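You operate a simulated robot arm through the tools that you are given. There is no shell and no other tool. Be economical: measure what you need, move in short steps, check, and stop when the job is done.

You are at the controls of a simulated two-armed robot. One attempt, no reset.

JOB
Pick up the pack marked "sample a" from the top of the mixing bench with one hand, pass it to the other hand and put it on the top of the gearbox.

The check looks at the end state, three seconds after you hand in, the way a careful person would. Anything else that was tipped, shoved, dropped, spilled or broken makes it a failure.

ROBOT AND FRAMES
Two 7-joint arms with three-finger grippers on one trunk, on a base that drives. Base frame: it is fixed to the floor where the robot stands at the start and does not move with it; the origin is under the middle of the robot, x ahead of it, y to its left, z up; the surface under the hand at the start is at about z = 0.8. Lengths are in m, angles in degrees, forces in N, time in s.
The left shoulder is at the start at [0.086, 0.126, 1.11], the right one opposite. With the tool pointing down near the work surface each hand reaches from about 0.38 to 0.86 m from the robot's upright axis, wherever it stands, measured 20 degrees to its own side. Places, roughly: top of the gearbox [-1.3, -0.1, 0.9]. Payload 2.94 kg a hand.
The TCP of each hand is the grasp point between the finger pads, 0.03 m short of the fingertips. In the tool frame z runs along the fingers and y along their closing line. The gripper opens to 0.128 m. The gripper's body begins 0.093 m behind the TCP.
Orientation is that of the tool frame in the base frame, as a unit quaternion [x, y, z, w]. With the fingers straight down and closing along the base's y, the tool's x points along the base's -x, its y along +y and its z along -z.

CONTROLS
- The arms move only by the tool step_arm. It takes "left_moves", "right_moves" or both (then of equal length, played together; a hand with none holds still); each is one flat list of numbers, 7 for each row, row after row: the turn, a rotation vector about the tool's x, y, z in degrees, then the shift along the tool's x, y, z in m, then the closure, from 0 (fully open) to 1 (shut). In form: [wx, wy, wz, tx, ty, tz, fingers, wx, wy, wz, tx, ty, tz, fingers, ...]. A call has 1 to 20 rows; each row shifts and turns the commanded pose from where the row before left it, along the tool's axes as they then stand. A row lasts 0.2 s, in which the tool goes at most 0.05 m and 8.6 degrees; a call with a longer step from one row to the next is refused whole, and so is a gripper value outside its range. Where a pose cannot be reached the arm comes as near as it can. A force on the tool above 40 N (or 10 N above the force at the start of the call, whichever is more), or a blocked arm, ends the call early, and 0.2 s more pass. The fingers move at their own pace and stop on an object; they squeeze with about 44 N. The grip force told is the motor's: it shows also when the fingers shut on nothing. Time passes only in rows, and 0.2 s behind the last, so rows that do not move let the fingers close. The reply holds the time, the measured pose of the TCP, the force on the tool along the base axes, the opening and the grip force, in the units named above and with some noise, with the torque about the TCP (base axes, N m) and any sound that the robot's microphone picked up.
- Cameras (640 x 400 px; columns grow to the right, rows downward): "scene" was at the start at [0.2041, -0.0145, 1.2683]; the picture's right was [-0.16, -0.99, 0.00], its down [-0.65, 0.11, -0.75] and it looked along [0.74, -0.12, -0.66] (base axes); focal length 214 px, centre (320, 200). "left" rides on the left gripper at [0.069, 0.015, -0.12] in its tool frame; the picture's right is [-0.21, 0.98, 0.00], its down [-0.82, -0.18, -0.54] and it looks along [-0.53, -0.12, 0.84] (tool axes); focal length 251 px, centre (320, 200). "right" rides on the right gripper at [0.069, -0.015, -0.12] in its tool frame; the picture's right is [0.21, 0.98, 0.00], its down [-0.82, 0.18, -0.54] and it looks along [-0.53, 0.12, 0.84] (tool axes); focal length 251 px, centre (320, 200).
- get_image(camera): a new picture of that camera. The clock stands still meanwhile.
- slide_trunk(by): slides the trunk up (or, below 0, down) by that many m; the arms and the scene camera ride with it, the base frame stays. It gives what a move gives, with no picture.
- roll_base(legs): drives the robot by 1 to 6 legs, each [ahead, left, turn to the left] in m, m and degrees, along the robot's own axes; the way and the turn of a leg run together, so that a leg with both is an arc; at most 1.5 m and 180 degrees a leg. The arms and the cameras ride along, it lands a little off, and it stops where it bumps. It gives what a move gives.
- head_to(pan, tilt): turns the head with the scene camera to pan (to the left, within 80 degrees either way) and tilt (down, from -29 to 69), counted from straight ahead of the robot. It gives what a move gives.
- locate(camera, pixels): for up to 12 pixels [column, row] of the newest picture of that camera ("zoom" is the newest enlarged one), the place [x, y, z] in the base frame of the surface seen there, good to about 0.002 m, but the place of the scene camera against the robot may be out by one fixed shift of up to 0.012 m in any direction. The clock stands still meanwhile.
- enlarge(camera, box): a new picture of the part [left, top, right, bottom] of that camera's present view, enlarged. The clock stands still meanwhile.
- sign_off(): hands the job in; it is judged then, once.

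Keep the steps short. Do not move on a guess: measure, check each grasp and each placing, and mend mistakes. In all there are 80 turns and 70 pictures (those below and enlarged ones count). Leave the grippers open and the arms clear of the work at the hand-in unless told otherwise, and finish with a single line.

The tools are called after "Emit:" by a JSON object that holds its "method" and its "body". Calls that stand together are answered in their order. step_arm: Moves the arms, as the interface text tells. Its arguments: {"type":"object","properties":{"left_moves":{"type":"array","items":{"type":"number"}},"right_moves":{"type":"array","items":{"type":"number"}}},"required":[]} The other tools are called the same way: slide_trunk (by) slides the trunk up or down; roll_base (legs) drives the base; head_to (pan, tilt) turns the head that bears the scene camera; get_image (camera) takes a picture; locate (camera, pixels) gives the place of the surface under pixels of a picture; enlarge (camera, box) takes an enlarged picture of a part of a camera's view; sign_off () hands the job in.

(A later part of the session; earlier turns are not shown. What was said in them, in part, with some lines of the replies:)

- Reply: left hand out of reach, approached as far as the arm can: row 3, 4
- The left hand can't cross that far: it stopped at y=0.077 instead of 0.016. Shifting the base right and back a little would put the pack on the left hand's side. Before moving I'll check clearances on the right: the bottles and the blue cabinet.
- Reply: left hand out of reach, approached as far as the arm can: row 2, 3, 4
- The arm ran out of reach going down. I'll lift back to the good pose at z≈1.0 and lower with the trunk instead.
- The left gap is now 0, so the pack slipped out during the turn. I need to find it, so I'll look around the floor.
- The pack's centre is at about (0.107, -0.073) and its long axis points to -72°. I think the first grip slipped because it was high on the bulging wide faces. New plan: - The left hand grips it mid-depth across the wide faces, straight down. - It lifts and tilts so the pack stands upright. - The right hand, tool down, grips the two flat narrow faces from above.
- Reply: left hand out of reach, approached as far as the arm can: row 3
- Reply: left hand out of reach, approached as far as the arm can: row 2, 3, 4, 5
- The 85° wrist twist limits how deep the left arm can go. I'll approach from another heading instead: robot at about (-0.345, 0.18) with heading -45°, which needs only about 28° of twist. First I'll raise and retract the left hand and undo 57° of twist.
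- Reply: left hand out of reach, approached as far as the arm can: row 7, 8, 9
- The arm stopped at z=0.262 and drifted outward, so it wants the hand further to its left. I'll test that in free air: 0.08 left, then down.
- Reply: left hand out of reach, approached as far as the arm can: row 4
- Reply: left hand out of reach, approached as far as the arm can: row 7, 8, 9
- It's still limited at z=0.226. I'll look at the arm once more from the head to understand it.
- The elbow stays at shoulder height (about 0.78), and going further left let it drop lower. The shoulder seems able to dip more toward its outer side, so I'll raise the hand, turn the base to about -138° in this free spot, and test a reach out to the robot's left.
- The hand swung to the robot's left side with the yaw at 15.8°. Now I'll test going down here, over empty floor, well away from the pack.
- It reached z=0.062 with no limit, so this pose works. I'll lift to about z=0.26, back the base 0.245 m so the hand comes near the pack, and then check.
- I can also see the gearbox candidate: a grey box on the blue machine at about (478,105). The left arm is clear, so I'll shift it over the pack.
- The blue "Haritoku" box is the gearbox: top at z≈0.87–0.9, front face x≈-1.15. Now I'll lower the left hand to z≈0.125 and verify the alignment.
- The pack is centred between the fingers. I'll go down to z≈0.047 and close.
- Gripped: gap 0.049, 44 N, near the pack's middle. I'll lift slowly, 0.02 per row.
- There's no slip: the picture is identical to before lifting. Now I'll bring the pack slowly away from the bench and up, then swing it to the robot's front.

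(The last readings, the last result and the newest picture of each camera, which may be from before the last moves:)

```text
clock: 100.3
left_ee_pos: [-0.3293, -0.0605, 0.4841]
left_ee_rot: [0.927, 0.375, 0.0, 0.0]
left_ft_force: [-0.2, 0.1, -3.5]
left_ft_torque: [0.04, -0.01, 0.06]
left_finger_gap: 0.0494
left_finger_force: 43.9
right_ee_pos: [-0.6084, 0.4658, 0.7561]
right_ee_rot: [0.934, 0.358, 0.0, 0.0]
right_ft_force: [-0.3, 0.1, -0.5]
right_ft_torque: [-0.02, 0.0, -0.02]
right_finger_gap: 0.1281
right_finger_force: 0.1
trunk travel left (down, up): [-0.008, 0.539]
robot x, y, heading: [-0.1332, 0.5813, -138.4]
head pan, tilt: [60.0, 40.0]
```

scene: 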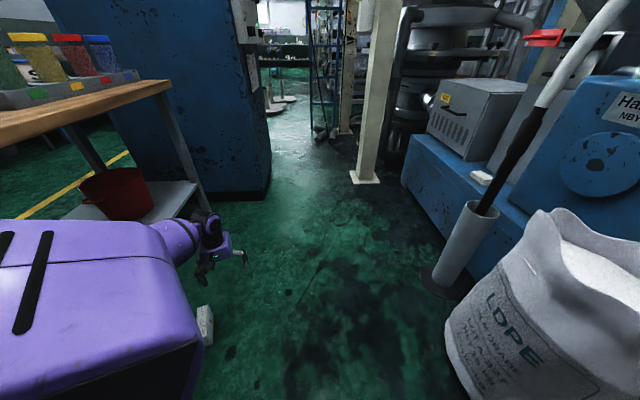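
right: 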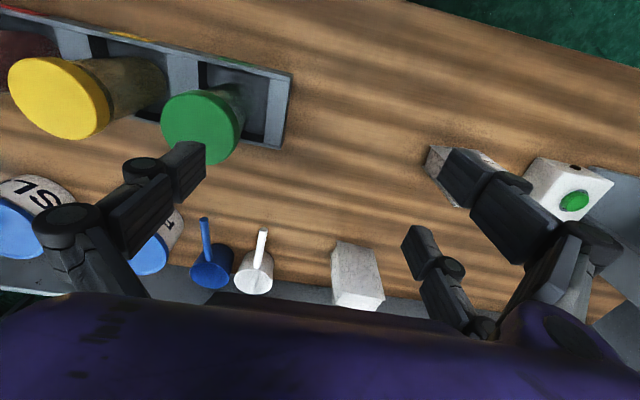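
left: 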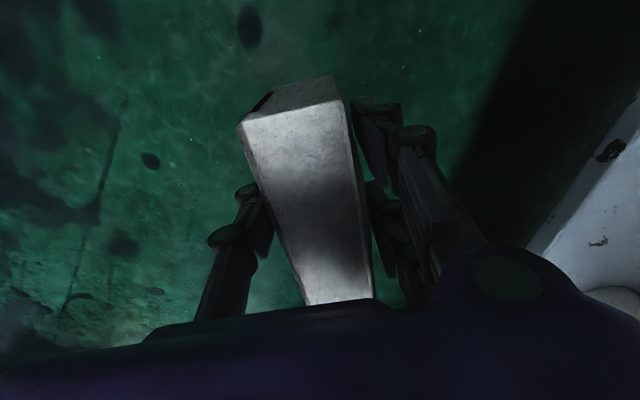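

The pack is held steadily, and the hand is in front of the robot with natural yaw. I'll raise the trunk 0.3, then pitch the left tool forward slowly (wy negative), which brings the pack's top up.

Emit:
{"method": "slide_trunk", "body": {"by": 0.3}}

Emit:
{"method": "step_arm", "body": {"left_moves": [0, -3, 0, 0, 0, 0, 1, 0, -4.5, 0, 0, 0, 0, 1, 0, -4.5, 0, 0, 0, 0, 1, 0, -4.5, 0, 0, 0, 0, 1, 0, -4.5, 0, 0, 0, 0, 1, 0, -4.5, 0, 0, 0, 0, 1, 0, -4.5, 0, 0, 0, 0, 1, 0, -4.5, 0, 0, 0, 0, 1, 0, -4.5, 0, 0, 0, 0, 1, 0, -4.5, 0, 0, 0, 0, 1, 0, -4.5, 0, 0, 0, 0, 1, 0, -4.5, 0, 0, 0, 0, 1, 0, -4.5, 0, 0, 0, 0, 1, 0, -4.5, 0, 0, 0, 0, 1, 0, -4.5, 0, 0, 0, 0, 1, 0, -4.5, 0, 0, 0, 0, 1, 0, -4.5, 0, 0, 0, 0, 1, 0, -4.5, 0, 0, 0, 0, 1, 0, -4.5, 0, 0, 0, 0, 1, 0, -4.5, 0, 0, 0, 0, 1]}}

Emit:
{"method": "head_to", "body": {"pan": 10, "tilt": 45}}

Emit:
{"method": "get_image", "body": {"camera": "scene"}}

```text
clock: 103.3
left_ee_pos: [-0.3293, -0.0609, 0.7832]
left_ee_rot: [0.926, 0.377, 0.001, 0.0]
left_ft_force: [0.6, 0.0, -2.9]
left_ft_torque: [0.03, -0.05, 0.01]
left_finger_gap: 0.0492
left_finger_force: 43.8
right_ee_pos: [-0.6077, 0.4669, 1.0563]
right_ee_rot: [0.934, 0.358, 0.0, 0.0]
right_ft_force: [0.6, 0.1, -0.2]
right_ft_torque: [-0.01, 0.0, -0.02]
right_finger_gap: 0.1278
right_finger_force: 0.0
trunk travel left (down, up): [-0.308, 0.239]
robot x, y, heading: [-0.135, 0.5833, -138.0]
head pan, tilt: [60.0, 40.0]
```

```text
clock: 107.5
left_ee_pos: [-0.329, -0.0611, 0.783]
left_ee_rot: [0.664, 0.269, -0.647, 0.263]
left_ft_force: [-1.3, 0.4, -2.3]
left_ft_torque: [0.04, 0.0, 0.0]
left_finger_gap: 0.0496
left_finger_force: 44.2
right_ee_pos: [-0.6084, 0.468, 1.0563]
right_ee_rot: [0.934, 0.357, 0.0, -0.001]
right_ft_force: [-0.9, -0.4, 0.8]
right_ft_torque: [0.01, -0.01, 0.02]
right_finger_gap: 0.1277
right_finger_force: 0.0
trunk travel left (down, up): [-0.308, 0.239]
robot x, y, heading: [-0.1332, 0.5877, -138.3]
head pan, tilt: [60.0, 40.0]
```

```text
clock: 108.7
left_ee_pos: [-0.3292, -0.0609, 0.7844]
left_ee_rot: [0.664, 0.269, -0.647, 0.263]
left_ft_force: [0.5, 0.6, -3.7]
left_ft_torque: [0.03, -0.06, -0.02]
left_finger_gap: 0.0493
left_finger_force: 44.0
right_ee_pos: [-0.6077, 0.4661, 1.0558]
right_ee_rot: [0.934, 0.357, 0.0, 0.0]
right_ft_force: [0.6, 0.3, 0.5]
right_ft_torque: [0.01, -0.03, -0.02]
right_finger_gap: 0.1279
right_finger_force: 0.1
trunk travel left (down, up): [-0.308, 0.239]
robot x, y, heading: [-0.1355, 0.5827, -138.3]
head pan, tilt: [10.0, 45.0]
```

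```text
18 pictures are left
```

scene: 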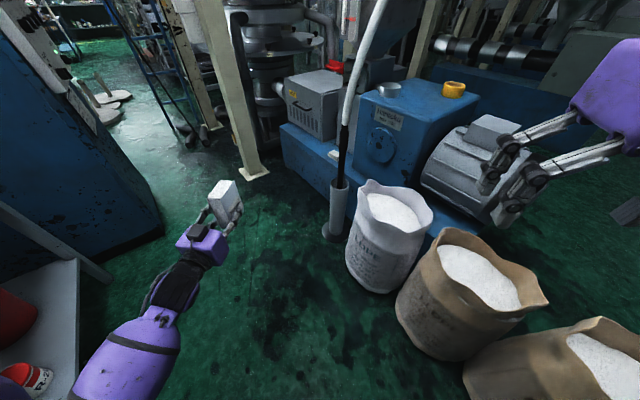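

The pack is upright in the left hand at (225,195). Now I'll bring it to the robot's centre line and yaw the left tool 40° to point forward-right.

Emit:
{"method": "step_arm", "body": {"left_moves": [0, 0, 0, -0.003, -0.02, -0.003, 1, 0, 0, 0, -0.005, -0.03, -0.004, 1, 0, 0, 0, -0.005, -0.03, -0.004, 1, 0, 0, 0, -0.005, -0.03, -0.004, 1, 0, 0, 0, -0.005, -0.03, -0.004, 1, 0, 0, 0, -0.005, -0.03, -0.004, 1, 0, 0, 0, -0.005, -0.03, -0.004, 1, 0, 0, 0, -0.005, -0.03, -0.004, 1, 0, 0, 0, -0.005, -0.03, -0.004, 1, 0, 0, 0, -0.005, -0.03, -0.004, 1, 0, 0, 0, -0.005, -0.03, -0.004, 1, 4.4, 0, 0, 0, 0, 0, 1, 4.4, 0, 0, 0, 0, 0, 1, 4.4, 0, 0, 0, 0, 0, 1, 4.4, 0, 0, 0, 0, 0, 1, 4.4, 0, 0, 0, 0, 0, 1, 4.4, 0, 0, 0, 0, 0, 1, 4.4, 0, 0, 0, 0, 0, 1, 4.4, 0, 0, 0, 0, 0, 1, 4.4, 0, 0, 0, 0, 0, 1]}}

Emit:
{"method": "get_image", "body": {"camera": "scene"}}

```text
clock: 111.1
left_ee_pos: [-0.5255, 0.1856, 0.8507]
left_ee_rot: [-0.661, -0.2, 0.663, -0.289]
left_ft_force: [-0.3, 0.1, -2.7]
left_ft_torque: [0.02, -0.03, 0.0]
left_finger_gap: 0.0493
left_finger_force: 43.6
right_ee_pos: [-0.6086, 0.4675, 1.0553]
right_ee_rot: [0.934, 0.357, 0.0, 0.001]
right_ft_force: [-0.4, 0.8, 0.0]
right_ft_torque: [0.0, -0.01, -0.01]
right_finger_gap: 0.1279
right_finger_force: 0.0
trunk travel left (down, up): [-0.308, 0.239]
robot x, y, heading: [-0.1309, 0.5835, -138.1]
head pan, tilt: [10.0, 45.0]
stopped in row 11 (left hand): the arm was blocked; the commanded pose is now the measured one
```

```text
17 pictures are left
```

scene: 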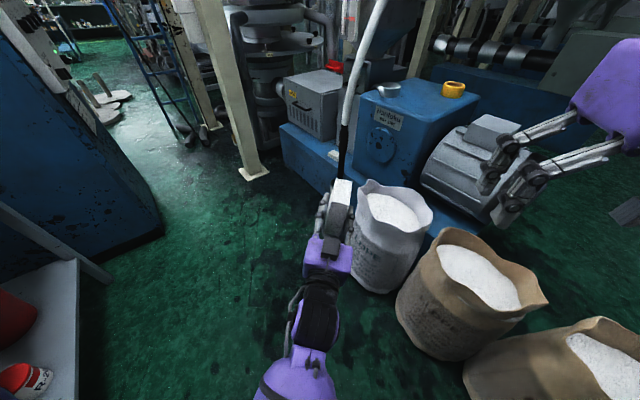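

It's blocked in row 11 at rel (0.56, 0.03), but the pack is still held. I'll try the yaw alone in small steps.

Emit:
{"method": "step_arm", "body": {"left_moves": [3, 0, 0, 0, 0.006, 0, 1, 4, 0, 0, 0, 0, 0, 1, 4, 0, 0, 0, 0, 0, 1, 4, 0, 0, 0, 0, 0, 1, 4, 0, 0, 0, 0, 0, 1, 4, 0, 0, 0, 0, 0, 1, 4, 0, 0, 0, 0, 0, 1, 4, 0, 0, 0, 0, 0, 1, 4, 0, 0, 0, 0, 0, 1, 0, 0, 0, 0, 0, 0, 1]}}

```text
clock: 113.3
left_ee_pos: [-0.5202, 0.1819, 0.8513]
left_ee_rot: [0.717, -0.008, -0.693, 0.076]
left_ft_force: [0.3, 0.1, -2.8]
left_ft_torque: [0.02, -0.03, 0.0]
left_finger_gap: 0.0494
left_finger_force: 44.0
right_ee_pos: [-0.6074, 0.4672, 1.0557]
right_ee_rot: [0.934, 0.358, -0.001, 0.0]
right_ft_force: [-0.5, 0.9, 0.6]
right_ft_torque: [-0.02, 0.04, 0.02]
right_finger_gap: 0.1277
right_finger_force: 0.0
trunk travel left (down, up): [-0.308, 0.239]
robot x, y, heading: [-0.1355, 0.5858, -138.2]
head pan, tilt: [10.0, 45.0]
```

The yaw worked: the left tool points to -174° (36° right of the robot's heading). The pack leans 7°, which I'll correct. At the same time I'll bring the right hand above the pack at z≈1.05 and turn it -53.8° so it closes along the left tool's axis.

Emit:
{"method": "step_arm", "body": {"left_moves": [0, -0.6, -2.3, 0, 0, 0, 1, 0, -0.5, -2.3, 0, 0, 0, 1, 0, -0.5, -2.3, 0, 0, 0, 1, 0, 0, 0, 0, 0, 0, 1, 0, 0, 0, 0, 0, 0, 1, 0, 0, 0, 0, 0, 0, 1, 0, 0, 0, 0, 0, 0, 1, 0, 0, 0, 0, 0, 0, 1, 0, 0, 0, 0, 0, 0, 1, 0, 0, 0, 0, 0, 0, 1, 0, 0, 0, 0, 0, 0, 1, 0, 0, 0, 0, 0, 0, 1, 0, 0, 0, 0, 0, 0, 1, 0, 0, 0, 0, 0, 0, 1, 0, 0, 0, 0, 0, 0, 1], "right_moves": [0, 0, 0, -0.019, 0.0379, 0, 0, 0, 0, 0, -0.019, 0.0379, 0, 0, 0, 0, 0, -0.019, 0.0379, 0, 0, 0, 0, 0, -0.019, 0.0379, 0, 0, 0, 0, 0, -0.019, 0.0379, 0, 0, 0, 0, 0, -0.019, 0.0379, 0, 0, 0, 0, 0, -0.019, 0.0379, 0, 0, 0, 0, -7.7, 0, 0, 0, 0, 0, 0, -7.7, 0, 0, 0, 0, 0, 0, -7.7, 0, 0, 0, 0, 0, 0, -7.7, 0, 0, 0, 0, 0, 0, -7.7, 0, 0, 0, 0, 0, 0, -7.7, 0, 0, 0, 0, 0, 0, -7.6, 0, 0, 0, 0, 0, 0, 0, 0, 0, 0, 0]}}

Emit:
{"method": "get_image", "body": {"camera": "right"}}

Emit:
{"method": "get_image", "body": {"camera": "scene"}}

```text
clock: 116.5
left_ee_pos: [-0.5208, 0.1824, 0.8521]
left_ee_rot: [-0.706, -0.034, 0.706, -0.034]
left_ft_force: [-0.9, 0.2, -3.6]
left_ft_torque: [-0.02, -0.02, 0.02]
left_finger_gap: 0.0491
left_finger_force: 44.0
right_ee_pos: [-0.5711, 0.3075, 1.0596]
right_ee_rot: [0.67, 0.742, 0.0, 0.0]
right_ft_force: [-0.5, -0.9, 0.2]
right_ft_torque: [0.0, 0.04, -0.02]
right_finger_gap: 0.128
right_finger_force: 0.1
right hand out of reach, approached as far as the arm can: row 4, 5, 6, 7
trunk travel left (down, up): [-0.308, 0.239]
robot x, y, heading: [-0.1337, 0.5816, -138.2]
head pan, tilt: [10.0, 45.0]
```

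```text
16 pictures are left
```

right: 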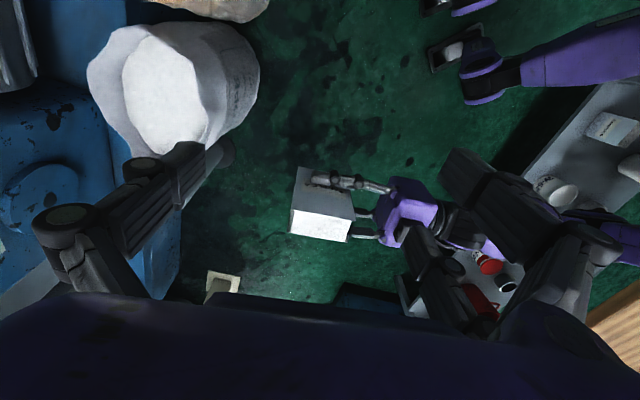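

```text
15 pictures are left
```

scene: 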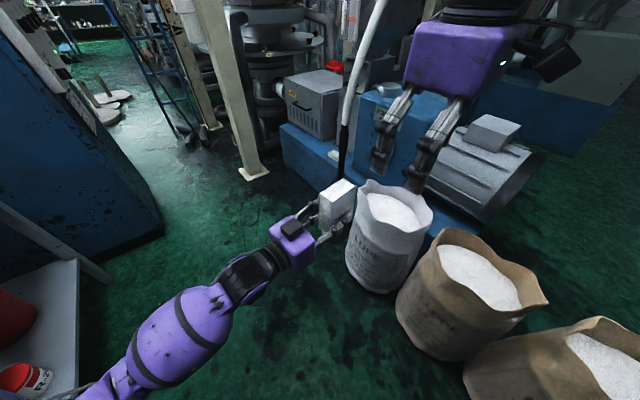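

The geometry looks good, but the right hand stops about 0.12 m short: it is at rel (0.51, -0.09). I'll bring the left hand, with the pack, 0.1 m toward it slowly.

Emit:
{"method": "step_arm", "body": {"left_moves": [0, 0, 0, 0, -0.012, 0.003, 1, 0, 0, 0, 0, -0.018, 0.005, 1, 0, 0, 0, 0, -0.018, 0.005, 1, 0, 0, 0, 0, -0.018, 0.005, 1, 0, 0, 0, 0, -0.018, 0.005, 1, 0, 0, 0, 0, -0.02, 0.004, 1, 0, 0, 0, 0, 0, 0, 1]}}

```text
clock: 118.1
left_ee_pos: [-0.5566, 0.2825, 0.8515]
left_ee_rot: [-0.706, -0.033, 0.706, -0.036]
left_ft_force: [1.0, 0.3, -2.7]
left_ft_torque: [0.01, -0.03, -0.01]
left_finger_gap: 0.0493
left_finger_force: 44.1
right_ee_pos: [-0.5714, 0.3077, 1.0603]
right_ee_rot: [0.671, 0.741, -0.001, 0.0]
right_ft_force: [0.5, -0.7, 0.1]
right_ft_torque: [0.01, 0.01, -0.05]
right_finger_gap: 0.128
right_finger_force: 0.1
trunk travel left (down, up): [-0.308, 0.239]
robot x, y, heading: [-0.1305, 0.579, -137.8]
head pan, tilt: [10.0, 45.0]
```

Almost aligned. Now I'll measure the pack's top with the right hand's camera.

Emit:
{"method": "get_image", "body": {"camera": "right"}}

```text
14 pictures are left
```

right: 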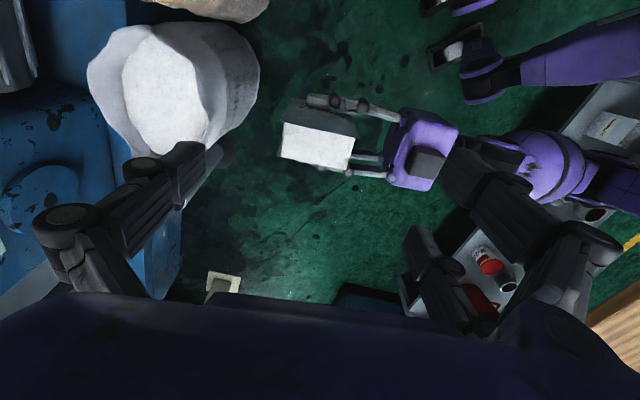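

Emit:
{"method": "locate", "body": {"camera": "right", "pixels": [[285, 125], [352, 137], [283, 157], [349, 169], [317, 147], [410, 175], [430, 140], [425, 165], [372, 158], [345, 105], [335, 165]]}}

```text
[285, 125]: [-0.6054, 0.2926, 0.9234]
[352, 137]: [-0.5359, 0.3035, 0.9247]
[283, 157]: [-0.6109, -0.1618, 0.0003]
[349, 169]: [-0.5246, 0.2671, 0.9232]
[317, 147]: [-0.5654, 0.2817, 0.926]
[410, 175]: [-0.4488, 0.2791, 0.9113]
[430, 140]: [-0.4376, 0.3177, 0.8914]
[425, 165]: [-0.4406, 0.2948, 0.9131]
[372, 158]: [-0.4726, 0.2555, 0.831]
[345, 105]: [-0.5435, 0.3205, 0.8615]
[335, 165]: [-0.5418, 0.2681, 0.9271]
```

The pack's top centre is (-0.565, 0.282, 0.925). I'll move the left hand the last 0.026 m to line up under the right hand, then lower the right hand 0.095 and check.

Emit:
{"method": "step_arm", "body": {"left_moves": [0, 0, 0, 0, -0.013, 0.002, 1, 0, 0, 0, 0, -0.013, 0.002, 1, 0, 0, 0, 0, 0, 0, 1, 0, 0, 0, 0, 0, 0, 1, 0, 0, 0, 0, 0, 0, 1, 0, 0, 0, 0, 0, 0, 1, 0, 0, 0, 0, 0, 0, 1], "right_moves": [0, 0, 0, 0, 0, 0, 0, 0, 0, 0, 0, 0, 0, 0, 0, 0, 0, 0, 0, 0.025, 0, 0, 0, 0, 0, 0, 0.025, 0, 0, 0, 0, 0, 0, 0.025, 0, 0, 0, 0, 0, 0, 0.02, 0, 0, 0, 0, 0, 0, 0, 0]}}

Emit:
{"method": "get_image", "body": {"camera": "right"}}

Emit:
{"method": "locate", "body": {"camera": "right", "pixels": [[320, 180], [300, 170], [340, 190], [280, 180], [360, 200], [320, 215], [320, 150], [420, 200]]}}

```text
clock: 119.7
left_ee_pos: [-0.5629, 0.3084, 0.8513]
left_ee_rot: [0.706, 0.034, -0.706, 0.034]
left_ft_force: [-0.1, 0.5, -3.8]
left_ft_torque: [0.02, -0.02, 0.01]
left_finger_gap: 0.0494
left_finger_force: 44.0
right_ee_pos: [-0.5723, 0.3062, 0.9646]
right_ee_rot: [0.671, 0.741, -0.001, 0.001]
right_ft_force: [0.8, 0.7, -0.3]
right_ft_torque: [-0.03, -0.02, 0.01]
right_finger_gap: 0.128
right_finger_force: 0.1
trunk travel left (down, up): [-0.308, 0.239]
robot x, y, heading: [-0.1346, 0.5852, -137.9]
head pan, tilt: [10.0, 45.0]
```

```text
13 pictures are left
```

right: 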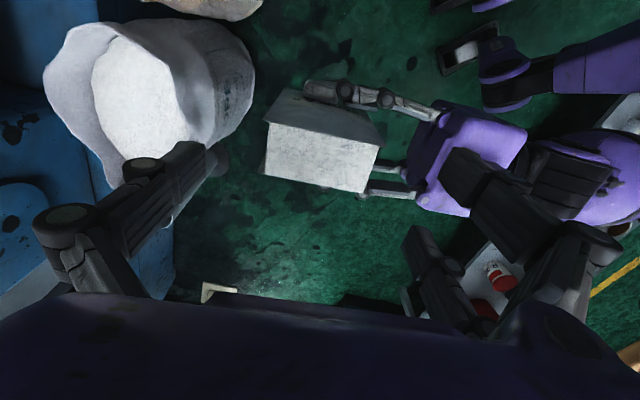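

```text
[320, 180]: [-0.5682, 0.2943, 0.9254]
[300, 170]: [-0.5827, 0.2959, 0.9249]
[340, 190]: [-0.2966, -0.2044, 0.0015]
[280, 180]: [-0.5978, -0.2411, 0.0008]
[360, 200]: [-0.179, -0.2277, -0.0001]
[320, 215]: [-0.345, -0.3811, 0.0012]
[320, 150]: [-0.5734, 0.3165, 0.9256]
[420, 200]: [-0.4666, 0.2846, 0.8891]
```

The pack's top is centred at about (-0.571, 0.308), and the right hand is at (-0.572, 0.306). I'll lower the right hand 0.088 carefully.

Emit:
{"method": "step_arm", "body": {"right_moves": [0, 0, 0, 0.002, 0.001, 0.018, 0, 0, 0, 0, 0, 0, 0.018, 0, 0, 0, 0, 0, 0, 0.018, 0, 0, 0, 0, 0, 0, 0.018, 0, 0, 0, 0, 0, 0, 0.016, 0, 0, 0, 0, 0, 0, 0, 0]}}

Emit:
{"method": "get_image", "body": {"camera": "right"}}

```text
clock: 121.1
left_ee_pos: [-0.5634, 0.3081, 0.8489]
left_ee_rot: [0.708, 0.035, -0.704, 0.035]
left_ft_force: [-4.4, -1.1, -17.3]
left_ft_torque: [0.44, 0.74, -0.1]
left_finger_gap: 0.0494
left_finger_force: 44.0
right_ee_pos: [-0.5771, 0.3129, 0.8957]
right_ee_rot: [0.671, 0.741, 0.0, 0.002]
right_ft_force: [3.3, 0.8, 14.1]
right_ft_torque: [-0.4, -1.12, 0.16]
right_finger_gap: 0.1282
right_finger_force: 0.3
right hand out of reach, approached as far as the arm can: row 3, 5
trunk travel left (down, up): [-0.308, 0.239]
robot x, y, heading: [-0.135, 0.5834, -138.0]
head pan, tilt: [10.0, 45.0]
```

```text
12 pictures are left
```

right: 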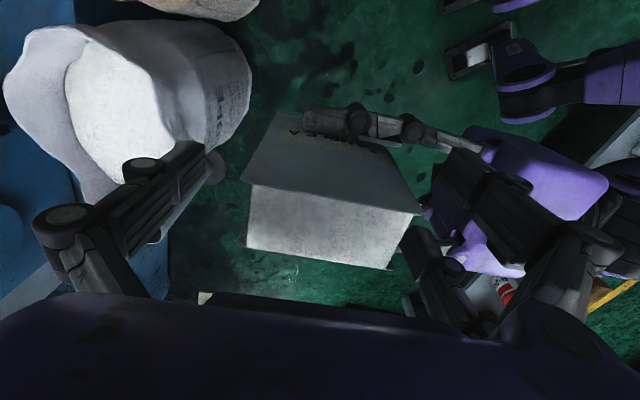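

The right hand met 14 N, with contact near the left-palm side, because the wide-open finger touches the left hand's finger link. I'll back up 0.008, narrow the right gap to about 0.098, recentre, and try to go lower.

Emit:
{"method": "step_arm", "body": {"right_moves": [0, 0, 0, 0, 0, -0.008, 0, 0, 0, 0, -0.002, 0.004, 0, 0.23, 0, 0, 0, 0, 0, 0, 0.23, 0, 0, 0, 0, 0, 0.006, 0.23, 0, 0, 0, 0, 0, 0.006, 0.23, 0, 0, 0, 0, 0, 0.006, 0.23, 0, 0, 0, 0, 0, 0, 0.23]}}

```text
clock: 122.7
left_ee_pos: [-0.5645, 0.3074, 0.8502]
left_ee_rot: [0.707, 0.035, -0.706, 0.036]
left_ft_force: [-2.8, 0.1, -6.5]
left_ft_torque: [0.06, 0.02, -0.06]
left_finger_gap: 0.049
left_finger_force: 43.9
right_ee_pos: [-0.5788, 0.314, 0.8854]
right_ee_rot: [0.672, 0.741, -0.001, 0.001]
right_ft_force: [2.9, -0.3, 2.4]
right_ft_torque: [-0.1, -0.2, 0.09]
right_finger_gap: 0.1016
right_finger_force: 2.0
right hand out of reach, approached as far as the arm can: row 5
trunk travel left (down, up): [-0.308, 0.239]
robot x, y, heading: [-0.1308, 0.5839, -138.2]
head pan, tilt: [10.0, 45.0]
```

TCP is now 0.037 below the pack's top. I'll nudge the left hand and pack 0.006 in y and 0.005 in x into the middle of the right fingers, then close the right hand.

Emit:
{"method": "step_arm", "body": {"left_moves": [0, 0, 0, 0, -0.006, 0.005, 1, 0, 0, 0, 0, 0, 0, 1, 0, 0, 0, 0, 0, 0, 1, 0, 0, 0, 0, 0, 0, 1, 0, 0, 0, 0, 0, 0, 1, 0, 0, 0, 0, 0, 0, 1], "right_moves": [0, 0, 0, 0, 0, 0, 0.2, 0, 0, 0, 0, 0, 0, 0.3, 0, 0, 0, 0, 0, 0, 0.5, 0, 0, 0, 0, 0, 0, 1, 0, 0, 0, 0, 0, 0, 1, 0, 0, 0, 0, 0, 0, 1]}}

Emit:
{"method": "get_image", "body": {"camera": "right"}}

```text
clock: 123.9
left_ee_pos: [-0.5698, 0.3119, 0.8489]
left_ee_rot: [0.708, 0.035, -0.704, 0.036]
left_ft_force: [0.0, 0.0, -2.2]
left_ft_torque: [0.17, 0.22, -0.54]
left_finger_gap: 0.0493
left_finger_force: 43.8
right_ee_pos: [-0.5757, 0.3154, 0.8842]
right_ee_rot: [0.67, 0.742, 0.005, 0.0]
right_ft_force: [-0.3, 0.3, -0.5]
right_ft_torque: [-0.14, -0.19, 0.49]
right_finger_gap: 0.0844
right_finger_force: 44.3
trunk travel left (down, up): [-0.308, 0.239]
robot x, y, heading: [-0.1308, 0.5852, -138.0]
head pan, tilt: [10.0, 45.0]
stopped in row 5 (left hand): the force on the tool passed its limit at 41 N (the readings are from after the stop); the commanded pose is now the measured one
```

```text
11 pictures are left
```

right: 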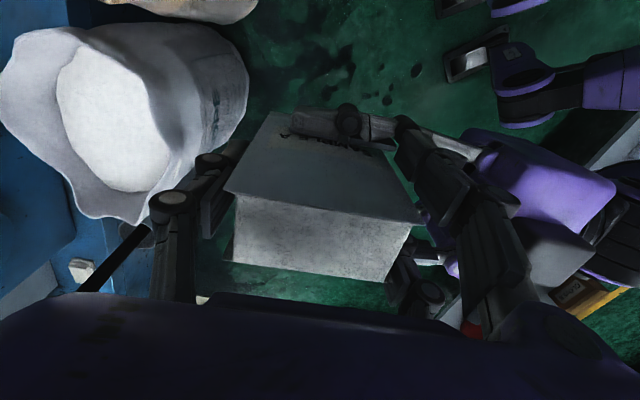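

The right hand holds the narrow faces: gap 0.084, 44 N, net forces about 0. I'll open the left hand and hold still to check.

Emit:
{"method": "step_arm", "body": {"left_moves": [0, 0, 0, 0, 0, 0, 0.6, 0, 0, 0, 0, 0, 0, 0.4, 0, 0, 0, 0, 0, 0, 0.2, 0, 0, 0, 0, 0, 0, 0.1, 0, 0, 0, 0, 0, 0, 0.1], "right_moves": [0, 0, 0, 0, 0, 0, 1, 0, 0, 0, 0, 0, 0, 1, 0, 0, 0, 0, 0, 0, 1, 0, 0, 0, 0, 0, 0, 1, 0, 0, 0, 0, 0, 0, 1]}}

```text
clock: 125.1
left_ee_pos: [-0.5684, 0.3121, 0.8485]
left_ee_rot: [0.708, 0.035, -0.704, 0.036]
left_ft_force: [-0.4, -0.2, 0.9]
left_ft_torque: [-0.02, -0.03, -0.01]
left_finger_gap: 0.1147
left_finger_force: 0.0
right_ee_pos: [-0.5768, 0.3171, 0.8852]
right_ee_rot: [0.67, 0.742, 0.003, 0.0]
right_ft_force: [-1.0, 0.3, 0.0]
right_ft_torque: [0.01, 0.02, 0.02]
right_finger_gap: 0.0844
right_finger_force: 43.6
trunk travel left (down, up): [-0.308, 0.239]
robot x, y, heading: [-0.1312, 0.5863, -138.2]
head pan, tilt: [10.0, 45.0]
```

I'll retract the left hand straight back along its tool axis, then look.

Emit:
{"method": "step_arm", "body": {"left_moves": [0, 0, 0, 0, 0, -0.015, 0.1, 0, 0, 0, 0, 0, -0.02, 0.1, 0, 0, 0, 0, 0, -0.02, 0.1, 0, 0, 0, 0, 0, -0.025, 0.1, 0, 0, 0, 0, 0, -0.03, 0.1, 0, 0, 0, 0, 0, -0.03, 0.1], "right_moves": [0, 0, 0, 0, 0, 0, 1, 0, 0, 0, 0, 0, 0, 1, 0, 0, 0, 0, 0, 0, 1, 0, 0, 0, 0, 0, 0, 1, 0, 0, 0, 0, 0, 0, 1, 0, 0, 0, 0, 0, 0, 1]}}

Emit:
{"method": "get_image", "body": {"camera": "scene"}}

```text
clock: 126.5
left_ee_pos: [-0.4407, 0.3221, 0.8415]
left_ee_rot: [0.721, 0.046, -0.69, 0.04]
left_ft_force: [0.2, -0.4, -1.0]
left_ft_torque: [0.03, 0.0, 0.03]
left_finger_gap: 0.1153
left_finger_force: 0.2
left hand out of reach, approached as far as the arm can: row 6
right_ee_pos: [-0.5778, 0.3163, 0.8841]
right_ee_rot: [0.67, 0.742, 0.002, 0.0]
right_ft_force: [-0.6, 1.1, 0.3]
right_ft_torque: [0.01, -0.01, -0.01]
right_finger_gap: 0.0845
right_finger_force: 44.2
trunk travel left (down, up): [-0.308, 0.239]
robot x, y, heading: [-0.1352, 0.5857, -138.2]
head pan, tilt: [10.0, 45.0]
```

```text
10 pictures are left
```

scene: 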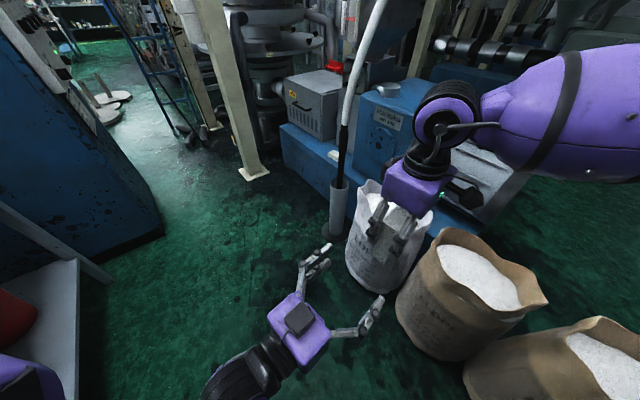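

Emit:
{"method": "enlarge", "body": {"camera": "scene", "box": [340, 150, 460, 290]}}

Emit:
{"method": "locate", "body": {"camera": "scene", "pixels": [[430, 95], [400, 120], [385, 90], [395, 140], [370, 115], [440, 100], [450, 85], [300, 80], [325, 85], [350, 140], [475, 170], [395, 220]]}}

```text
2.86 times, centred on (400, 220) of scene
```

zoom: 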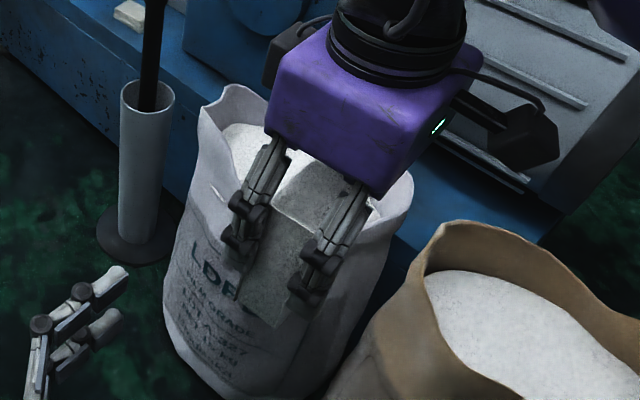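

```text
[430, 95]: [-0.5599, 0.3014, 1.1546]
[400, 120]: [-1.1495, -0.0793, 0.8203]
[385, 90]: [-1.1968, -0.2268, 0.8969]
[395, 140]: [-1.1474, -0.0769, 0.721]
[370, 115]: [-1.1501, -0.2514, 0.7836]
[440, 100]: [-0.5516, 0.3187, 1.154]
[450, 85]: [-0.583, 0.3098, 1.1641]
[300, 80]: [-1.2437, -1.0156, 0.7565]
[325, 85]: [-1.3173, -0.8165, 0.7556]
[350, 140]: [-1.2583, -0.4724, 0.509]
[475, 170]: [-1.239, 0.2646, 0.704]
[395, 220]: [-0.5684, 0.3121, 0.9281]
```

The pack hangs upright and firm in the right hand (zoom (290,250)). Next I'll swing the left hand out of the way to the robot's left and point it down, then raise the trunk 0.15.

Emit:
{"method": "step_arm", "body": {"left_moves": [-4.5, 0, 0, 0, 0, 0, 0, -4.5, 0, 0, 0, 0, 0, 0, -4.5, 0, 0, 0, 0, 0, 0, -4.5, 0, 0, 0, 0, 0, 0, -4.5, 0, 0, 0, 0, 0, 0, -4.5, 0, 0, 0, 0, 0, 0, -4.5, 0, 0, 0, 0, 0, 0, -4.5, 0, 0, 0, 0, 0, 0, 0, 0, 0, 0, 0.045, 0, 0, 0, 0, 0, 0, 0.045, 0, 0, 0, 0, 0, 0, 0.045, 0, 0, 0, 0, 0, 0, 0.045, 0, 0, 0, 0, 0, 0, 0.045, 0, 0, 0, 0, 0, 0, 0.045, 0, 0, 0, 8, 0, 0, 0, 0, 0, 0, 8, 0, 0, 0, 0, 0, 0, 8, 0, 0, 0, 0, 0, 0, 8, 0, 0, 0, 0, 0, 0, 8, 0, 0, 0, 0, 0, 0, 8, 0, 0, 0, 0, 0]}}

Emit:
{"method": "slide_trunk", "body": {"by": 0.15}}

Emit:
{"method": "get_image", "body": {"camera": "scene"}}

Emit:
{"method": "locate", "body": {"camera": "scene", "pixels": [[345, 150], [352, 100], [362, 50], [340, 200], [380, 20], [390, 95], [410, 90], [330, 190], [400, 115], [355, 100], [440, 95], [395, 190]]}}

```text
clock: 127.8
left_ee_pos: [-0.4319, 0.3455, 0.8472]
left_ee_rot: [-0.689, -0.079, 0.697, -0.182]
left_ft_force: [0.0, 0.0, 0.2]
left_ft_torque: [0.0, 0.03, -0.01]
left_finger_gap: 0.1281
left_finger_force: 0.1
right_ee_pos: [-0.575, 0.3169, 0.8846]
right_ee_rot: [0.671, 0.742, 0.003, 0.001]
right_ft_force: [-0.4, 0.2, -0.2]
right_ft_torque: [-0.01, 0.02, 0.01]
right_finger_gap: 0.0845
right_finger_force: 44.5
trunk travel left (down, up): [-0.308, 0.239]
robot x, y, heading: [-0.1342, 0.5829, -138.0]
head pan, tilt: [10.0, 45.0]
stopped in row 6 (left hand): the arm was blocked; the commanded pose is now the measured one
```

```text
clock: 129.6
left_ee_pos: [-0.4328, 0.3326, 1.006]
left_ee_rot: [-0.68, -0.077, 0.703, -0.192]
left_ft_force: [0.2, -0.4, -1.0]
left_ft_torque: [-0.05, 0.03, -0.02]
left_finger_gap: 0.1284
left_finger_force: 0.0
right_ee_pos: [-0.579, 0.3153, 1.1152]
right_ee_rot: [0.668, 0.739, -0.088, -0.009]
right_ft_force: [0.3, 0.0, -4.2]
right_ft_torque: [0.0, -0.02, -0.02]
right_finger_gap: 0.0846
right_finger_force: 44.3
trunk travel left (down, up): [-0.458, 0.089]
robot x, y, heading: [-0.1353, 0.5826, -138.2]
head pan, tilt: [10.0, 45.0]
```

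```text
8 pictures are left
```

scene: 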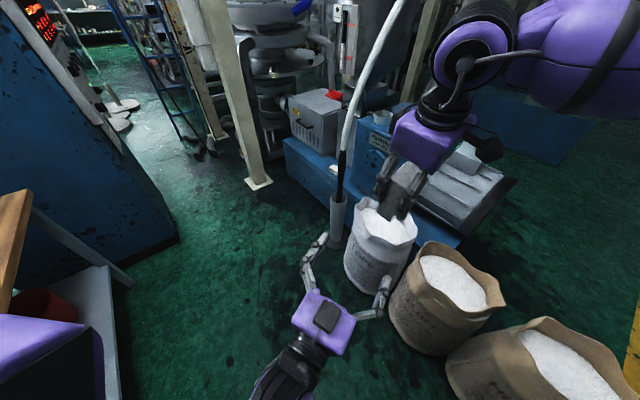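

```text
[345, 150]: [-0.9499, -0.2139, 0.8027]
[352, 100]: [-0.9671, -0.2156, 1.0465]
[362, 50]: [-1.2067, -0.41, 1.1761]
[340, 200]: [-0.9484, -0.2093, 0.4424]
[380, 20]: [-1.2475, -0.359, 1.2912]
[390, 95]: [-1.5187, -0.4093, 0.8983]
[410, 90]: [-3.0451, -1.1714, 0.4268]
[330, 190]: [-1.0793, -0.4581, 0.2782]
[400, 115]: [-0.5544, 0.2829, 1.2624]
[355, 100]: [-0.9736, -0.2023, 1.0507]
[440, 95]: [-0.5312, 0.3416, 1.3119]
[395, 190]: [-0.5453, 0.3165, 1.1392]
```

Raising the trunk made the right arm, which was at its twist limit, drift up and lean about 10°. That kind of drift is probably what caused the first drop. The pack is held (gap 0.0846). I'll level the right hand, move it out to the right away from the limit, and untwist it slowly.

Emit:
{"method": "step_arm", "body": {"right_moves": [-2, 1.5, 0, 0.01, -0.008, 0, 1, -2, 1.5, 0, 0.018, -0.013, 0, 1, -2, 1.5, 0, 0.018, -0.013, 0, 1, -2.2, 1.5, 0, 0.018, -0.013, 0, 1, 0, 0, 0, 0.018, -0.013, 0, 1, 0, 0, 0, 0.018, -0.013, 0, 1, 0, 0, 0, 0.018, -0.013, 0, 1, 0, 0, 4.5, 0, 0, 0, 1, 0, 0, 4.5, 0, 0, 0, 1, 0, 0, 4.5, 0, 0, 0, 1, 0, 0, 4.5, 0, 0, 0, 1, 0, 0, 4.5, 0, 0, 0, 1, 0, 0, 4.5, 0, 0, 0, 1, 0, 0, 4.5, 0, 0, 0, 1, 0, 0, 4.5, 0, 0, 0, 1, 0, 0, 4.5, 0, 0, 0, 1, 0, 0, 4.5, 0, 0, 0, 1, 0, 0, 4.5, 0, 0, 0, 1, 0, 0, 4.5, 0, 0, 0, 1, 0, 0, 0, 0, 0, 0, 1]}}

Emit:
{"method": "step_arm", "body": {"left_moves": [0, 0, 0, 0, 0.03, -0.01, 0, 0, 0, 0, 0, 0.04, 0, 0, 0, 0, 0, 0, 0.04, 0, 0, 0, 0, 0, 0, 0.04, 0, 0, 0, 0, 0, 0, 0.04, 0, 0, 0, 0, 0, 0, 0.04, 0, 0, 0, 8, 0, 0, 0, 0, 0, 0, 8, 0, 0, 0, 0, 0, 0, 8, 0, 0, 0, 0, 0, 0, 8, 0, 0, 0, 0, 0, 0, 8, 0, 0, 0, 0, 0, 0, 8, 0, 0, 0, 0, 0, 0, 8, 0, 0, 0, 0, 0, 0, 8, 0, 0, 0, 0, 0]}}

```text
clock: 133.8
left_ee_pos: [-0.4337, 0.3348, 0.9974]
left_ee_rot: [-0.686, -0.074, 0.697, -0.195]
left_ft_force: [0.3, 0.2, 0.2]
left_ft_torque: [0.0, -0.02, 0.01]
left_finger_gap: 0.128
left_finger_force: 0.2
right_ee_pos: [-0.603, 0.4132, 1.1127]
right_ee_rot: [0.934, 0.356, 0.0, 0.0]
right_ft_force: [-0.5, -0.8, -3.8]
right_ft_torque: [0.01, -0.02, -0.02]
right_finger_gap: 0.0843
right_finger_force: 43.8
right hand out of reach, approached as far as the arm can: row 4, 5, 6, 7
trunk travel left (down, up): [-0.458, 0.089]
robot x, y, heading: [-0.1377, 0.5839, -138.2]
head pan, tilt: [10.0, 45.0]
```

```text
clock: 136.8
left_ee_pos: [-0.3554, 0.0949, 0.9791]
left_ee_rot: [0.954, 0.163, -0.225, 0.112]
left_ft_force: [-0.2, 0.6, -1.1]
left_ft_torque: [-0.03, -0.01, 0.01]
left_finger_gap: 0.128
left_finger_force: 0.2
left hand out of reach, approached as far as the arm can: row 7, 8, 9, 10, 11
right_ee_pos: [-0.6045, 0.4135, 1.1127]
right_ee_rot: [0.934, 0.357, 0.0, 0.001]
right_ft_force: [-0.9, -0.2, -3.1]
right_ft_torque: [0.05, -0.05, 0.0]
right_finger_gap: 0.0844
right_finger_force: 44.2
trunk travel left (down, up): [-0.458, 0.089]
robot x, y, heading: [-0.1331, 0.5816, -138.2]
head pan, tilt: [10.0, 45.0]
```

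The right hand is now level and untwisted with the pack held (weight about 3.5 N). I've measured a vertical pole at about (-0.96, -0.21) in front of the gearbox, so I'll approach with heading -155° to about (-0.44, 0), keeping clear of the pole and the sacks. First comes a small turn.

Emit:
{"method": "roll_base", "body": {"legs": [[0, 0, -9], [0, 0, -8]]}}

```text
clock: 138.5
left_ee_pos: [-0.4861, 0.1821, 0.978]
left_ee_rot: [0.967, 0.02, -0.241, 0.077]
left_ft_force: [-0.4, -0.7, -0.4]
left_ft_torque: [0.02, -0.02, -0.01]
left_finger_gap: 0.1279
left_finger_force: 0.0
right_ee_pos: [-0.6316, 0.5595, 1.113]
right_ee_rot: [0.977, 0.215, -0.001, 0.001]
right_ft_force: [0.2, -1.1, -2.8]
right_ft_torque: [0.0, 0.0, 0.02]
right_finger_gap: 0.0848
right_finger_force: 43.8
trunk travel left (down, up): [-0.458, 0.089]
robot x, y, heading: [-0.1341, 0.5789, -155.1]
head pan, tilt: [10.0, 45.0]
```

The turn was fine and the pack is held. I'll drive the first part and check.

Emit:
{"method": "roll_base", "body": {"legs": [[0.2, 0.3, 0], [0.2, 0.1, 0]]}}

Emit:
{"method": "head_to", "body": {"pan": -15, "tilt": 35}}

Emit:
{"method": "get_image", "body": {"camera": "scene"}}

```text
clock: 143.0
left_ee_pos: [-0.6834, -0.3485, 0.9779]
left_ee_rot: [0.967, 0.02, -0.241, 0.078]
left_ft_force: [0.4, 0.7, -0.2]
left_ft_torque: [0.02, -0.03, -0.01]
left_finger_gap: 0.1285
left_finger_force: 0.1
right_ee_pos: [-0.8268, 0.0292, 1.1134]
right_ee_rot: [0.977, 0.215, -0.001, 0.001]
right_ft_force: [0.3, 0.2, -2.5]
right_ft_torque: [0.06, -0.05, 0.02]
right_finger_gap: 0.0843
right_finger_force: 44.1
trunk travel left (down, up): [-0.458, 0.089]
robot x, y, heading: [-0.3249, 0.0517, -155.2]
head pan, tilt: [10.0, 45.0]
```

```text
clock: 143.9
left_ee_pos: [-0.6833, -0.3478, 0.9792]
left_ee_rot: [0.967, 0.019, -0.24, 0.077]
left_ft_force: [0.3, 0.4, -0.1]
left_ft_torque: [0.05, -0.03, 0.02]
left_finger_gap: 0.1278
left_finger_force: 0.1
right_ee_pos: [-0.827, 0.0303, 1.1125]
right_ee_rot: [0.977, 0.214, -0.001, 0.0]
right_ft_force: [0.8, 0.4, -2.5]
right_ft_torque: [0.0, -0.04, -0.02]
right_finger_gap: 0.0845
right_finger_force: 44.4
trunk travel left (down, up): [-0.458, 0.089]
robot x, y, heading: [-0.3272, 0.0497, -154.9]
head pan, tilt: [-15.0, 35.0]
```

```text
7 pictures are left
```

scene: 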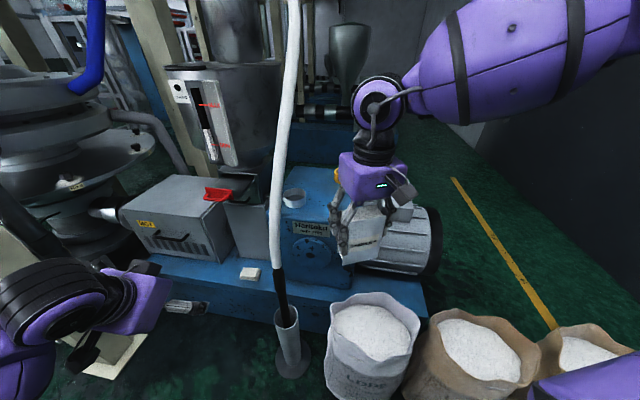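

The pack is held upright. The gearbox top is visible around (310,190), with the grey filler at (294,198) and a yellow cap near (334,176). I'll enlarge and measure.

Emit:
{"method": "enlarge", "body": {"camera": "scene", "box": [265, 155, 365, 235]}}

Emit:
{"method": "locate", "body": {"camera": "zoom", "pixels": [[180, 220], [130, 190], [230, 200], [330, 230], [380, 280], [420, 120], [330, 130], [250, 120], [360, 200], [200, 330], [130, 270], [400, 240]]}}

```text
5.00 times, centred on (315, 195) of scene
```

zoom: 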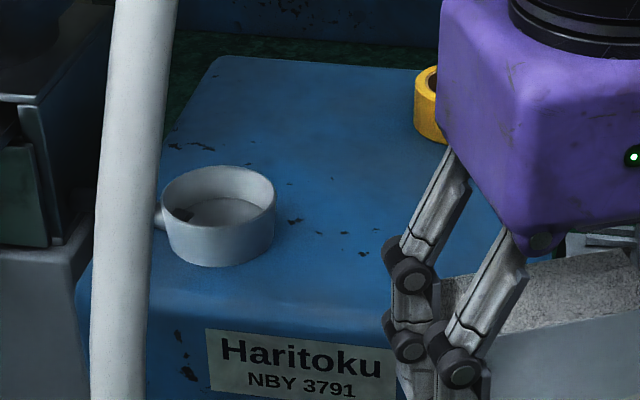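

```text
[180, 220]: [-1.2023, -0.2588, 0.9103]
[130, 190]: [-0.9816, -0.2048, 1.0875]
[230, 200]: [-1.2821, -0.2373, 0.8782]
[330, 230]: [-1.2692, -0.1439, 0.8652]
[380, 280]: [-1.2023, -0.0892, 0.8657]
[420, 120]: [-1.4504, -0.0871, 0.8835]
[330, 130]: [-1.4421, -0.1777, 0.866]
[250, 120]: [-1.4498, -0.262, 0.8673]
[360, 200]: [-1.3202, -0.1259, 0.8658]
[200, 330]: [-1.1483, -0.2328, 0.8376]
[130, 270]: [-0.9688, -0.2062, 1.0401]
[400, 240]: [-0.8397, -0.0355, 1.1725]
```

The gearbox top is at z≈0.866. The mug on it is at (-1.23, -0.24) and the tape roll at (-1.45, -0.08). The free target is about (-1.28, -0.06). I'll drive the last 0.156 m.

Emit:
{"method": "roll_base", "body": {"legs": [[0.156, 0.017, 0]]}}

```text
clock: 145.3
left_ee_pos: [-0.816, -0.4267, 0.9798]
left_ee_rot: [0.967, 0.018, -0.241, 0.077]
left_ft_force: [-0.6, -0.4, 0.2]
left_ft_torque: [-0.04, -0.02, 0.01]
left_finger_gap: 0.128
left_finger_force: 0.1
right_ee_pos: [-0.9585, -0.0476, 1.1139]
right_ee_rot: [0.977, 0.213, -0.001, 0.0]
right_ft_force: [0.0, 0.4, -2.8]
right_ft_torque: [0.01, -0.03, 0.0]
right_finger_gap: 0.0845
right_finger_force: 43.8
trunk travel left (down, up): [-0.458, 0.089]
robot x, y, heading: [-0.4606, -0.0267, -155.2]
head pan, tilt: [-15.0, 35.0]
```

I'll extend the right arm slowly over the gearbox to (-1.28, -0.06), staying high.

Emit:
{"method": "step_arm", "body": {"right_moves": [0, 0, 0, -0.013, -0.0055, 0, 1, 0, 0, 0, -0.0237, -0.0097, 0, 1, 0, 0, 0, -0.0237, -0.0097, 0, 1, 0, 0, 0, -0.0237, -0.0097, 0, 1, 0, 0, 0, -0.0237, -0.0097, 0, 1, 0, 0, 0, -0.0237, -0.0097, 0, 1, 0, 0, 0, -0.0237, -0.0097, 0, 1, 0, 0, 0, -0.0237, -0.0097, 0, 1, 0, 0, 0, -0.0237, -0.0097, 0, 1, 0, 0, 0, -0.0237, -0.0097, 0, 1, 0, 0, 0, -0.0237, -0.0097, 0, 1, 0, 0, 0, -0.0237, -0.0097, 0, 1, 0, 0, 0, -0.0237, -0.0097, 0, 1, 0, 0, 0, 0, 0, 0, 1]}}

Emit:
{"method": "get_image", "body": {"camera": "right"}}

```text
clock: 148.3
left_ee_pos: [-0.8156, -0.4265, 0.9789]
left_ee_rot: [0.967, 0.019, -0.241, 0.076]
left_ft_force: [0.1, 0.1, 1.0]
left_ft_torque: [-0.02, -0.01, -0.01]
left_finger_gap: 0.1279
left_finger_force: 0.0
right_ee_pos: [-1.1805, -0.0191, 1.1129]
right_ee_rot: [0.977, 0.213, -0.002, 0.0]
right_ft_force: [-0.1, -0.1, -3.3]
right_ft_torque: [0.0, -0.03, -0.02]
right_finger_gap: 0.0845
right_finger_force: 44.0
right hand out of reach, approached as far as the arm can: row 8, 9, 10, 11, 12, 13
trunk travel left (down, up): [-0.458, 0.089]
robot x, y, heading: [-0.4608, -0.0251, -155.4]
head pan, tilt: [-15.0, 35.0]
```

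```text
5 pictures are left
```

right: 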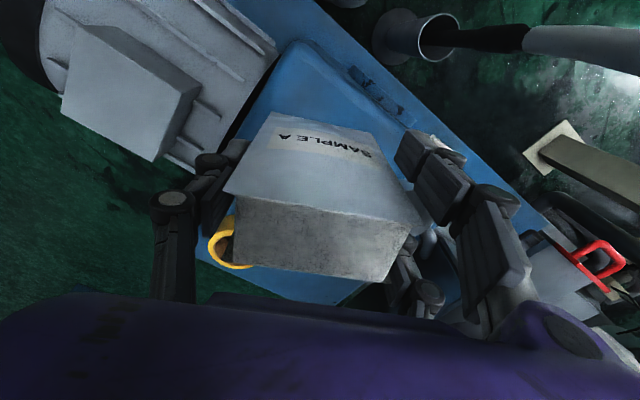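

The right hand reached (-1.18, -0.02). I'll lower it 0.10 (pack bottom then about 0.93, above the top at 0.866) and try extending another 0.09.

Emit:
{"method": "step_arm", "body": {"right_moves": [0, 0, 0, 0, 0, 0.015, 1, 0, 0, 0, 0, 0, 0.02, 1, 0, 0, 0, 0, 0, 0.02, 1, 0, 0, 0, 0, 0, 0.02, 1, 0, 0, 0, 0, 0, 0.02, 1, 0, 0, 0, 0, 0, 0.01, 1, 0, 0, 0, -0.018, 0, 0, 1, 0, 0, 0, -0.018, 0, 0, 1, 0, 0, 0, -0.018, 0, 0, 1, 0, 0, 0, -0.018, 0, 0, 1, 0, 0, 0, -0.017, 0, 0, 1, 0, 0, 0, 0, 0, 0, 1]}}

```text
clock: 150.9
left_ee_pos: [-0.8162, -0.4269, 0.9797]
left_ee_rot: [0.968, 0.017, -0.24, 0.075]
left_ft_force: [0.2, -0.1, 0.2]
left_ft_torque: [0.03, -0.01, 0.0]
left_finger_gap: 0.1279
left_finger_force: 0.1
right_ee_pos: [-1.1905, 0.0013, 1.0231]
right_ee_rot: [0.977, 0.214, -0.001, 0.001]
right_ft_force: [0.7, -0.1, -2.9]
right_ft_torque: [0.05, -0.02, 0.01]
right_finger_gap: 0.0845
right_finger_force: 43.9
right hand out of reach, approached as far as the arm can: row 3, 7, 8, 9, 10, 11
trunk travel left (down, up): [-0.458, 0.089]
robot x, y, heading: [-0.4623, -0.0323, -155.4]
head pan, tilt: [-15.0, 35.0]
```

I'll use the last right-hand picture to find the extents of the gearbox top around the pack.

Emit:
{"method": "locate", "body": {"camera": "right", "pixels": [[300, 60], [290, 100], [262, 105], [330, 85], [375, 118], [400, 130], [215, 205], [210, 265], [300, 290], [225, 190], [320, 40], [205, 90]]}}

```text
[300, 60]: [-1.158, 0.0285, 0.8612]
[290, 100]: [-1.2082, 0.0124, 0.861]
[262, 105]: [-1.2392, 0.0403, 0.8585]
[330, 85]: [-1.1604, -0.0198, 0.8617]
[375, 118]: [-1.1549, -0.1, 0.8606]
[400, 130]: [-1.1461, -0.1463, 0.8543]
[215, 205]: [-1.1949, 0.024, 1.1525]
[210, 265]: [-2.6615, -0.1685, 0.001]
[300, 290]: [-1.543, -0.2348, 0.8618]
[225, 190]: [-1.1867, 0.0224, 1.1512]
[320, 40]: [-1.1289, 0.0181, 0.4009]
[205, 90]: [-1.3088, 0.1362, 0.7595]
```

The top spans x from -1.15 back to about -1.54, and y up to about +0.045, at z=0.861. The pack is too near that corner, so I'll shift the base by (-0.04, -0.075), which keeps its clearance to the sack and pole.

Emit:
{"method": "roll_base", "body": {"legs": [[0.068, 0.052, 0]]}}

Emit:
{"method": "get_image", "body": {"camera": "scene"}}

```text
clock: 152.0
left_ee_pos: [-0.856, -0.5033, 0.9782]
left_ee_rot: [0.967, 0.018, -0.241, 0.076]
left_ft_force: [-0.2, 0.0, 0.4]
left_ft_torque: [0.0, 0.02, -0.01]
left_finger_gap: 0.1281
left_finger_force: 0.0
right_ee_pos: [-1.229, -0.0735, 1.022]
right_ee_rot: [0.977, 0.213, -0.001, 0.002]
right_ft_force: [-0.2, 0.5, -2.8]
right_ft_torque: [0.0, -0.01, -0.03]
right_finger_gap: 0.0847
right_finger_force: 44.1
trunk travel left (down, up): [-0.458, 0.089]
robot x, y, heading: [-0.496, -0.0983, -155.3]
head pan, tilt: [-15.0, 35.0]
```

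```text
4 pictures are left
5 turns are left
```

scene: 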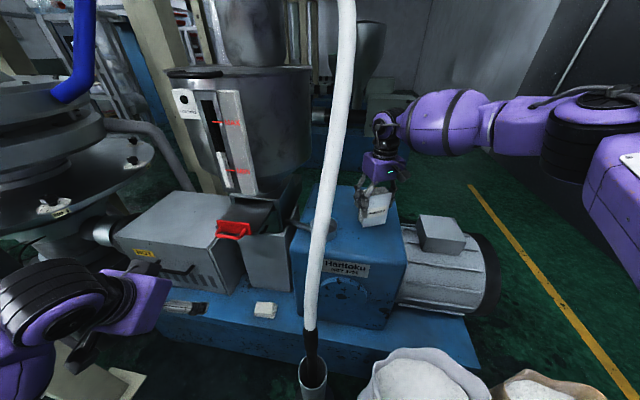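

Only a few turns remain. The pack is over the top with margins, and its bottom is about 0.087 below TCP, so TCP should end near 0.949. I'll lower with the trunk by 0.071 and look.

Emit:
{"method": "slide_trunk", "body": {"by": -0.071}}

Emit:
{"method": "enlarge", "body": {"camera": "scene", "box": [320, 120, 420, 250]}}

```text
clock: 153.1
left_ee_pos: [-0.8551, -0.5024, 0.9089]
left_ee_rot: [0.967, 0.019, -0.24, 0.078]
left_ft_force: [0.1, -0.1, -0.3]
left_ft_torque: [0.01, -0.02, 0.0]
left_finger_gap: 0.128
left_finger_force: 0.1
right_ee_pos: [-1.2299, -0.0729, 0.9537]
right_ee_rot: [0.977, 0.214, -0.001, 0.001]
right_ft_force: [-0.3, 0.4, -3.0]
right_ft_torque: [0.06, -0.04, -0.01]
right_finger_gap: 0.0847
right_finger_force: 43.9
trunk travel left (down, up): [-0.387, 0.16]
robot x, y, heading: [-0.5007, -0.1003, -155.3]
head pan, tilt: [-15.0, 35.0]
```

```text
3.08 times, centred on (370, 185) of scene
4 turns are left
```

zoom: 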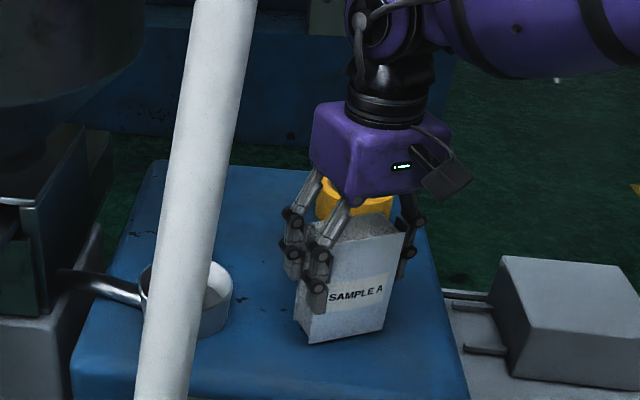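

The pack is just above the surface, with its full weight still in the hand. I'll lower 2 mm per row, 6 mm in all, and read the force.

Emit:
{"method": "step_arm", "body": {"right_moves": [0, 0, 0, 0, 0, 0.002, 1, 0, 0, 0, 0, 0, 0.002, 1, 0, 0, 0, 0, 0, 0.002, 1, 0, 0, 0, 0, 0, 0, 1]}}

Emit:
{"method": "locate", "body": {"camera": "zoom", "pixels": [[310, 335], [380, 322], [260, 350], [420, 340], [345, 370]]}}

```text
clock: 154.1
left_ee_pos: [-0.8537, -0.5027, 0.9079]
left_ee_rot: [0.967, 0.018, -0.24, 0.076]
left_ft_force: [0.6, 1.2, -0.4]
left_ft_torque: [0.02, 0.0, 0.03]
left_finger_gap: 0.1279
left_finger_force: 0.0
right_ee_pos: [-1.2297, -0.0738, 0.9463]
right_ee_rot: [0.977, 0.212, -0.002, 0.001]
right_ft_force: [0.1, 2.1, 9.3]
right_ft_torque: [-0.15, -0.39, 0.07]
right_finger_gap: 0.0845
right_finger_force: 43.6
trunk travel left (down, up): [-0.387, 0.16]
robot x, y, heading: [-0.4987, -0.0975, -155.1]
head pan, tilt: [-15.0, 35.0]
```

```text
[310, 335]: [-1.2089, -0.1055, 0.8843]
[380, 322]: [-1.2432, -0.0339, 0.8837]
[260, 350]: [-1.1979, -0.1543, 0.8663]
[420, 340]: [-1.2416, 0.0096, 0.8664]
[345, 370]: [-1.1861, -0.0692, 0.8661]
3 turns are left
```

It touched down: +9 N, with the pack resting on the gearbox. I'll ease up 1 mm, open slowly, then lift straight up and check.

Emit:
{"method": "step_arm", "body": {"right_moves": [0, 0, 0, 0, 0, -0.001, 1, 0, 0, 0, 0, 0, 0, 0.3, 0, 0, 0, 0, 0, 0, 0.2, 0, 0, 0, 0, 0, 0, 0.1, 0, 0, 0, 0, 0, 0, 0, 0, 0, 0, 0, 0, 0, 0, 0, 0, 0, 0, 0, -0.01, 0, 0, 0, 0, 0, 0, -0.015, 0, 0, 0, 0, 0, 0, -0.02, 0, 0, 0, 0, 0, 0, -0.02, 0, 0, 0, 0, 0, 0, -0.02, 0, 0, 0, 0, 0, 0, -0.02, 0, 0, 0, 0, 0, 0, -0.02, 0, 0, 0, 0, 0, 0, 0, 0]}}

Emit:
{"method": "enlarge", "body": {"camera": "scene", "box": [320, 120, 420, 250]}}

```text
clock: 157.1
left_ee_pos: [-0.8548, -0.5031, 0.907]
left_ee_rot: [0.968, 0.018, -0.24, 0.075]
left_ft_force: [0.2, -0.7, 0.5]
left_ft_torque: [0.01, -0.01, -0.01]
left_finger_gap: 0.1279
left_finger_force: 0.0
right_ee_pos: [-1.2282, -0.0738, 1.0716]
right_ee_rot: [0.977, 0.213, -0.002, 0.0]
right_ft_force: [-0.9, -0.3, 0.9]
right_ft_torque: [-0.04, 0.0, -0.02]
right_finger_gap: 0.128
right_finger_force: 0.1
trunk travel left (down, up): [-0.387, 0.16]
robot x, y, heading: [-0.4987, -0.1017, -155.4]
head pan, tilt: [-15.0, 35.0]
```

```text
3.08 times, centred on (370, 185) of scene
2 turns are left
```

zoom: 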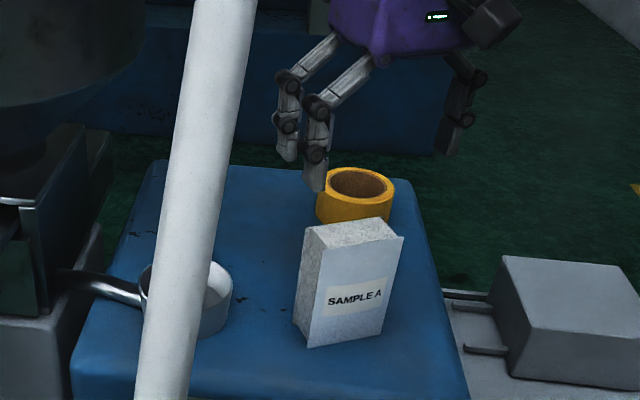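

The pack stands upright on the gearbox top. The mug and the tape roll are where they were, both grippers are open, and the right fingertips are about 5 cm above the pack. I'm handing in.

Emit:
{"method": "sign_off", "body": {}}

```text
The job is handed in.
```

"Sample a" stands upright on top of the gearbox, passed from the left hand to the right hand, but I dropped it on the floor once on the way and picked it up again with no damage visible.
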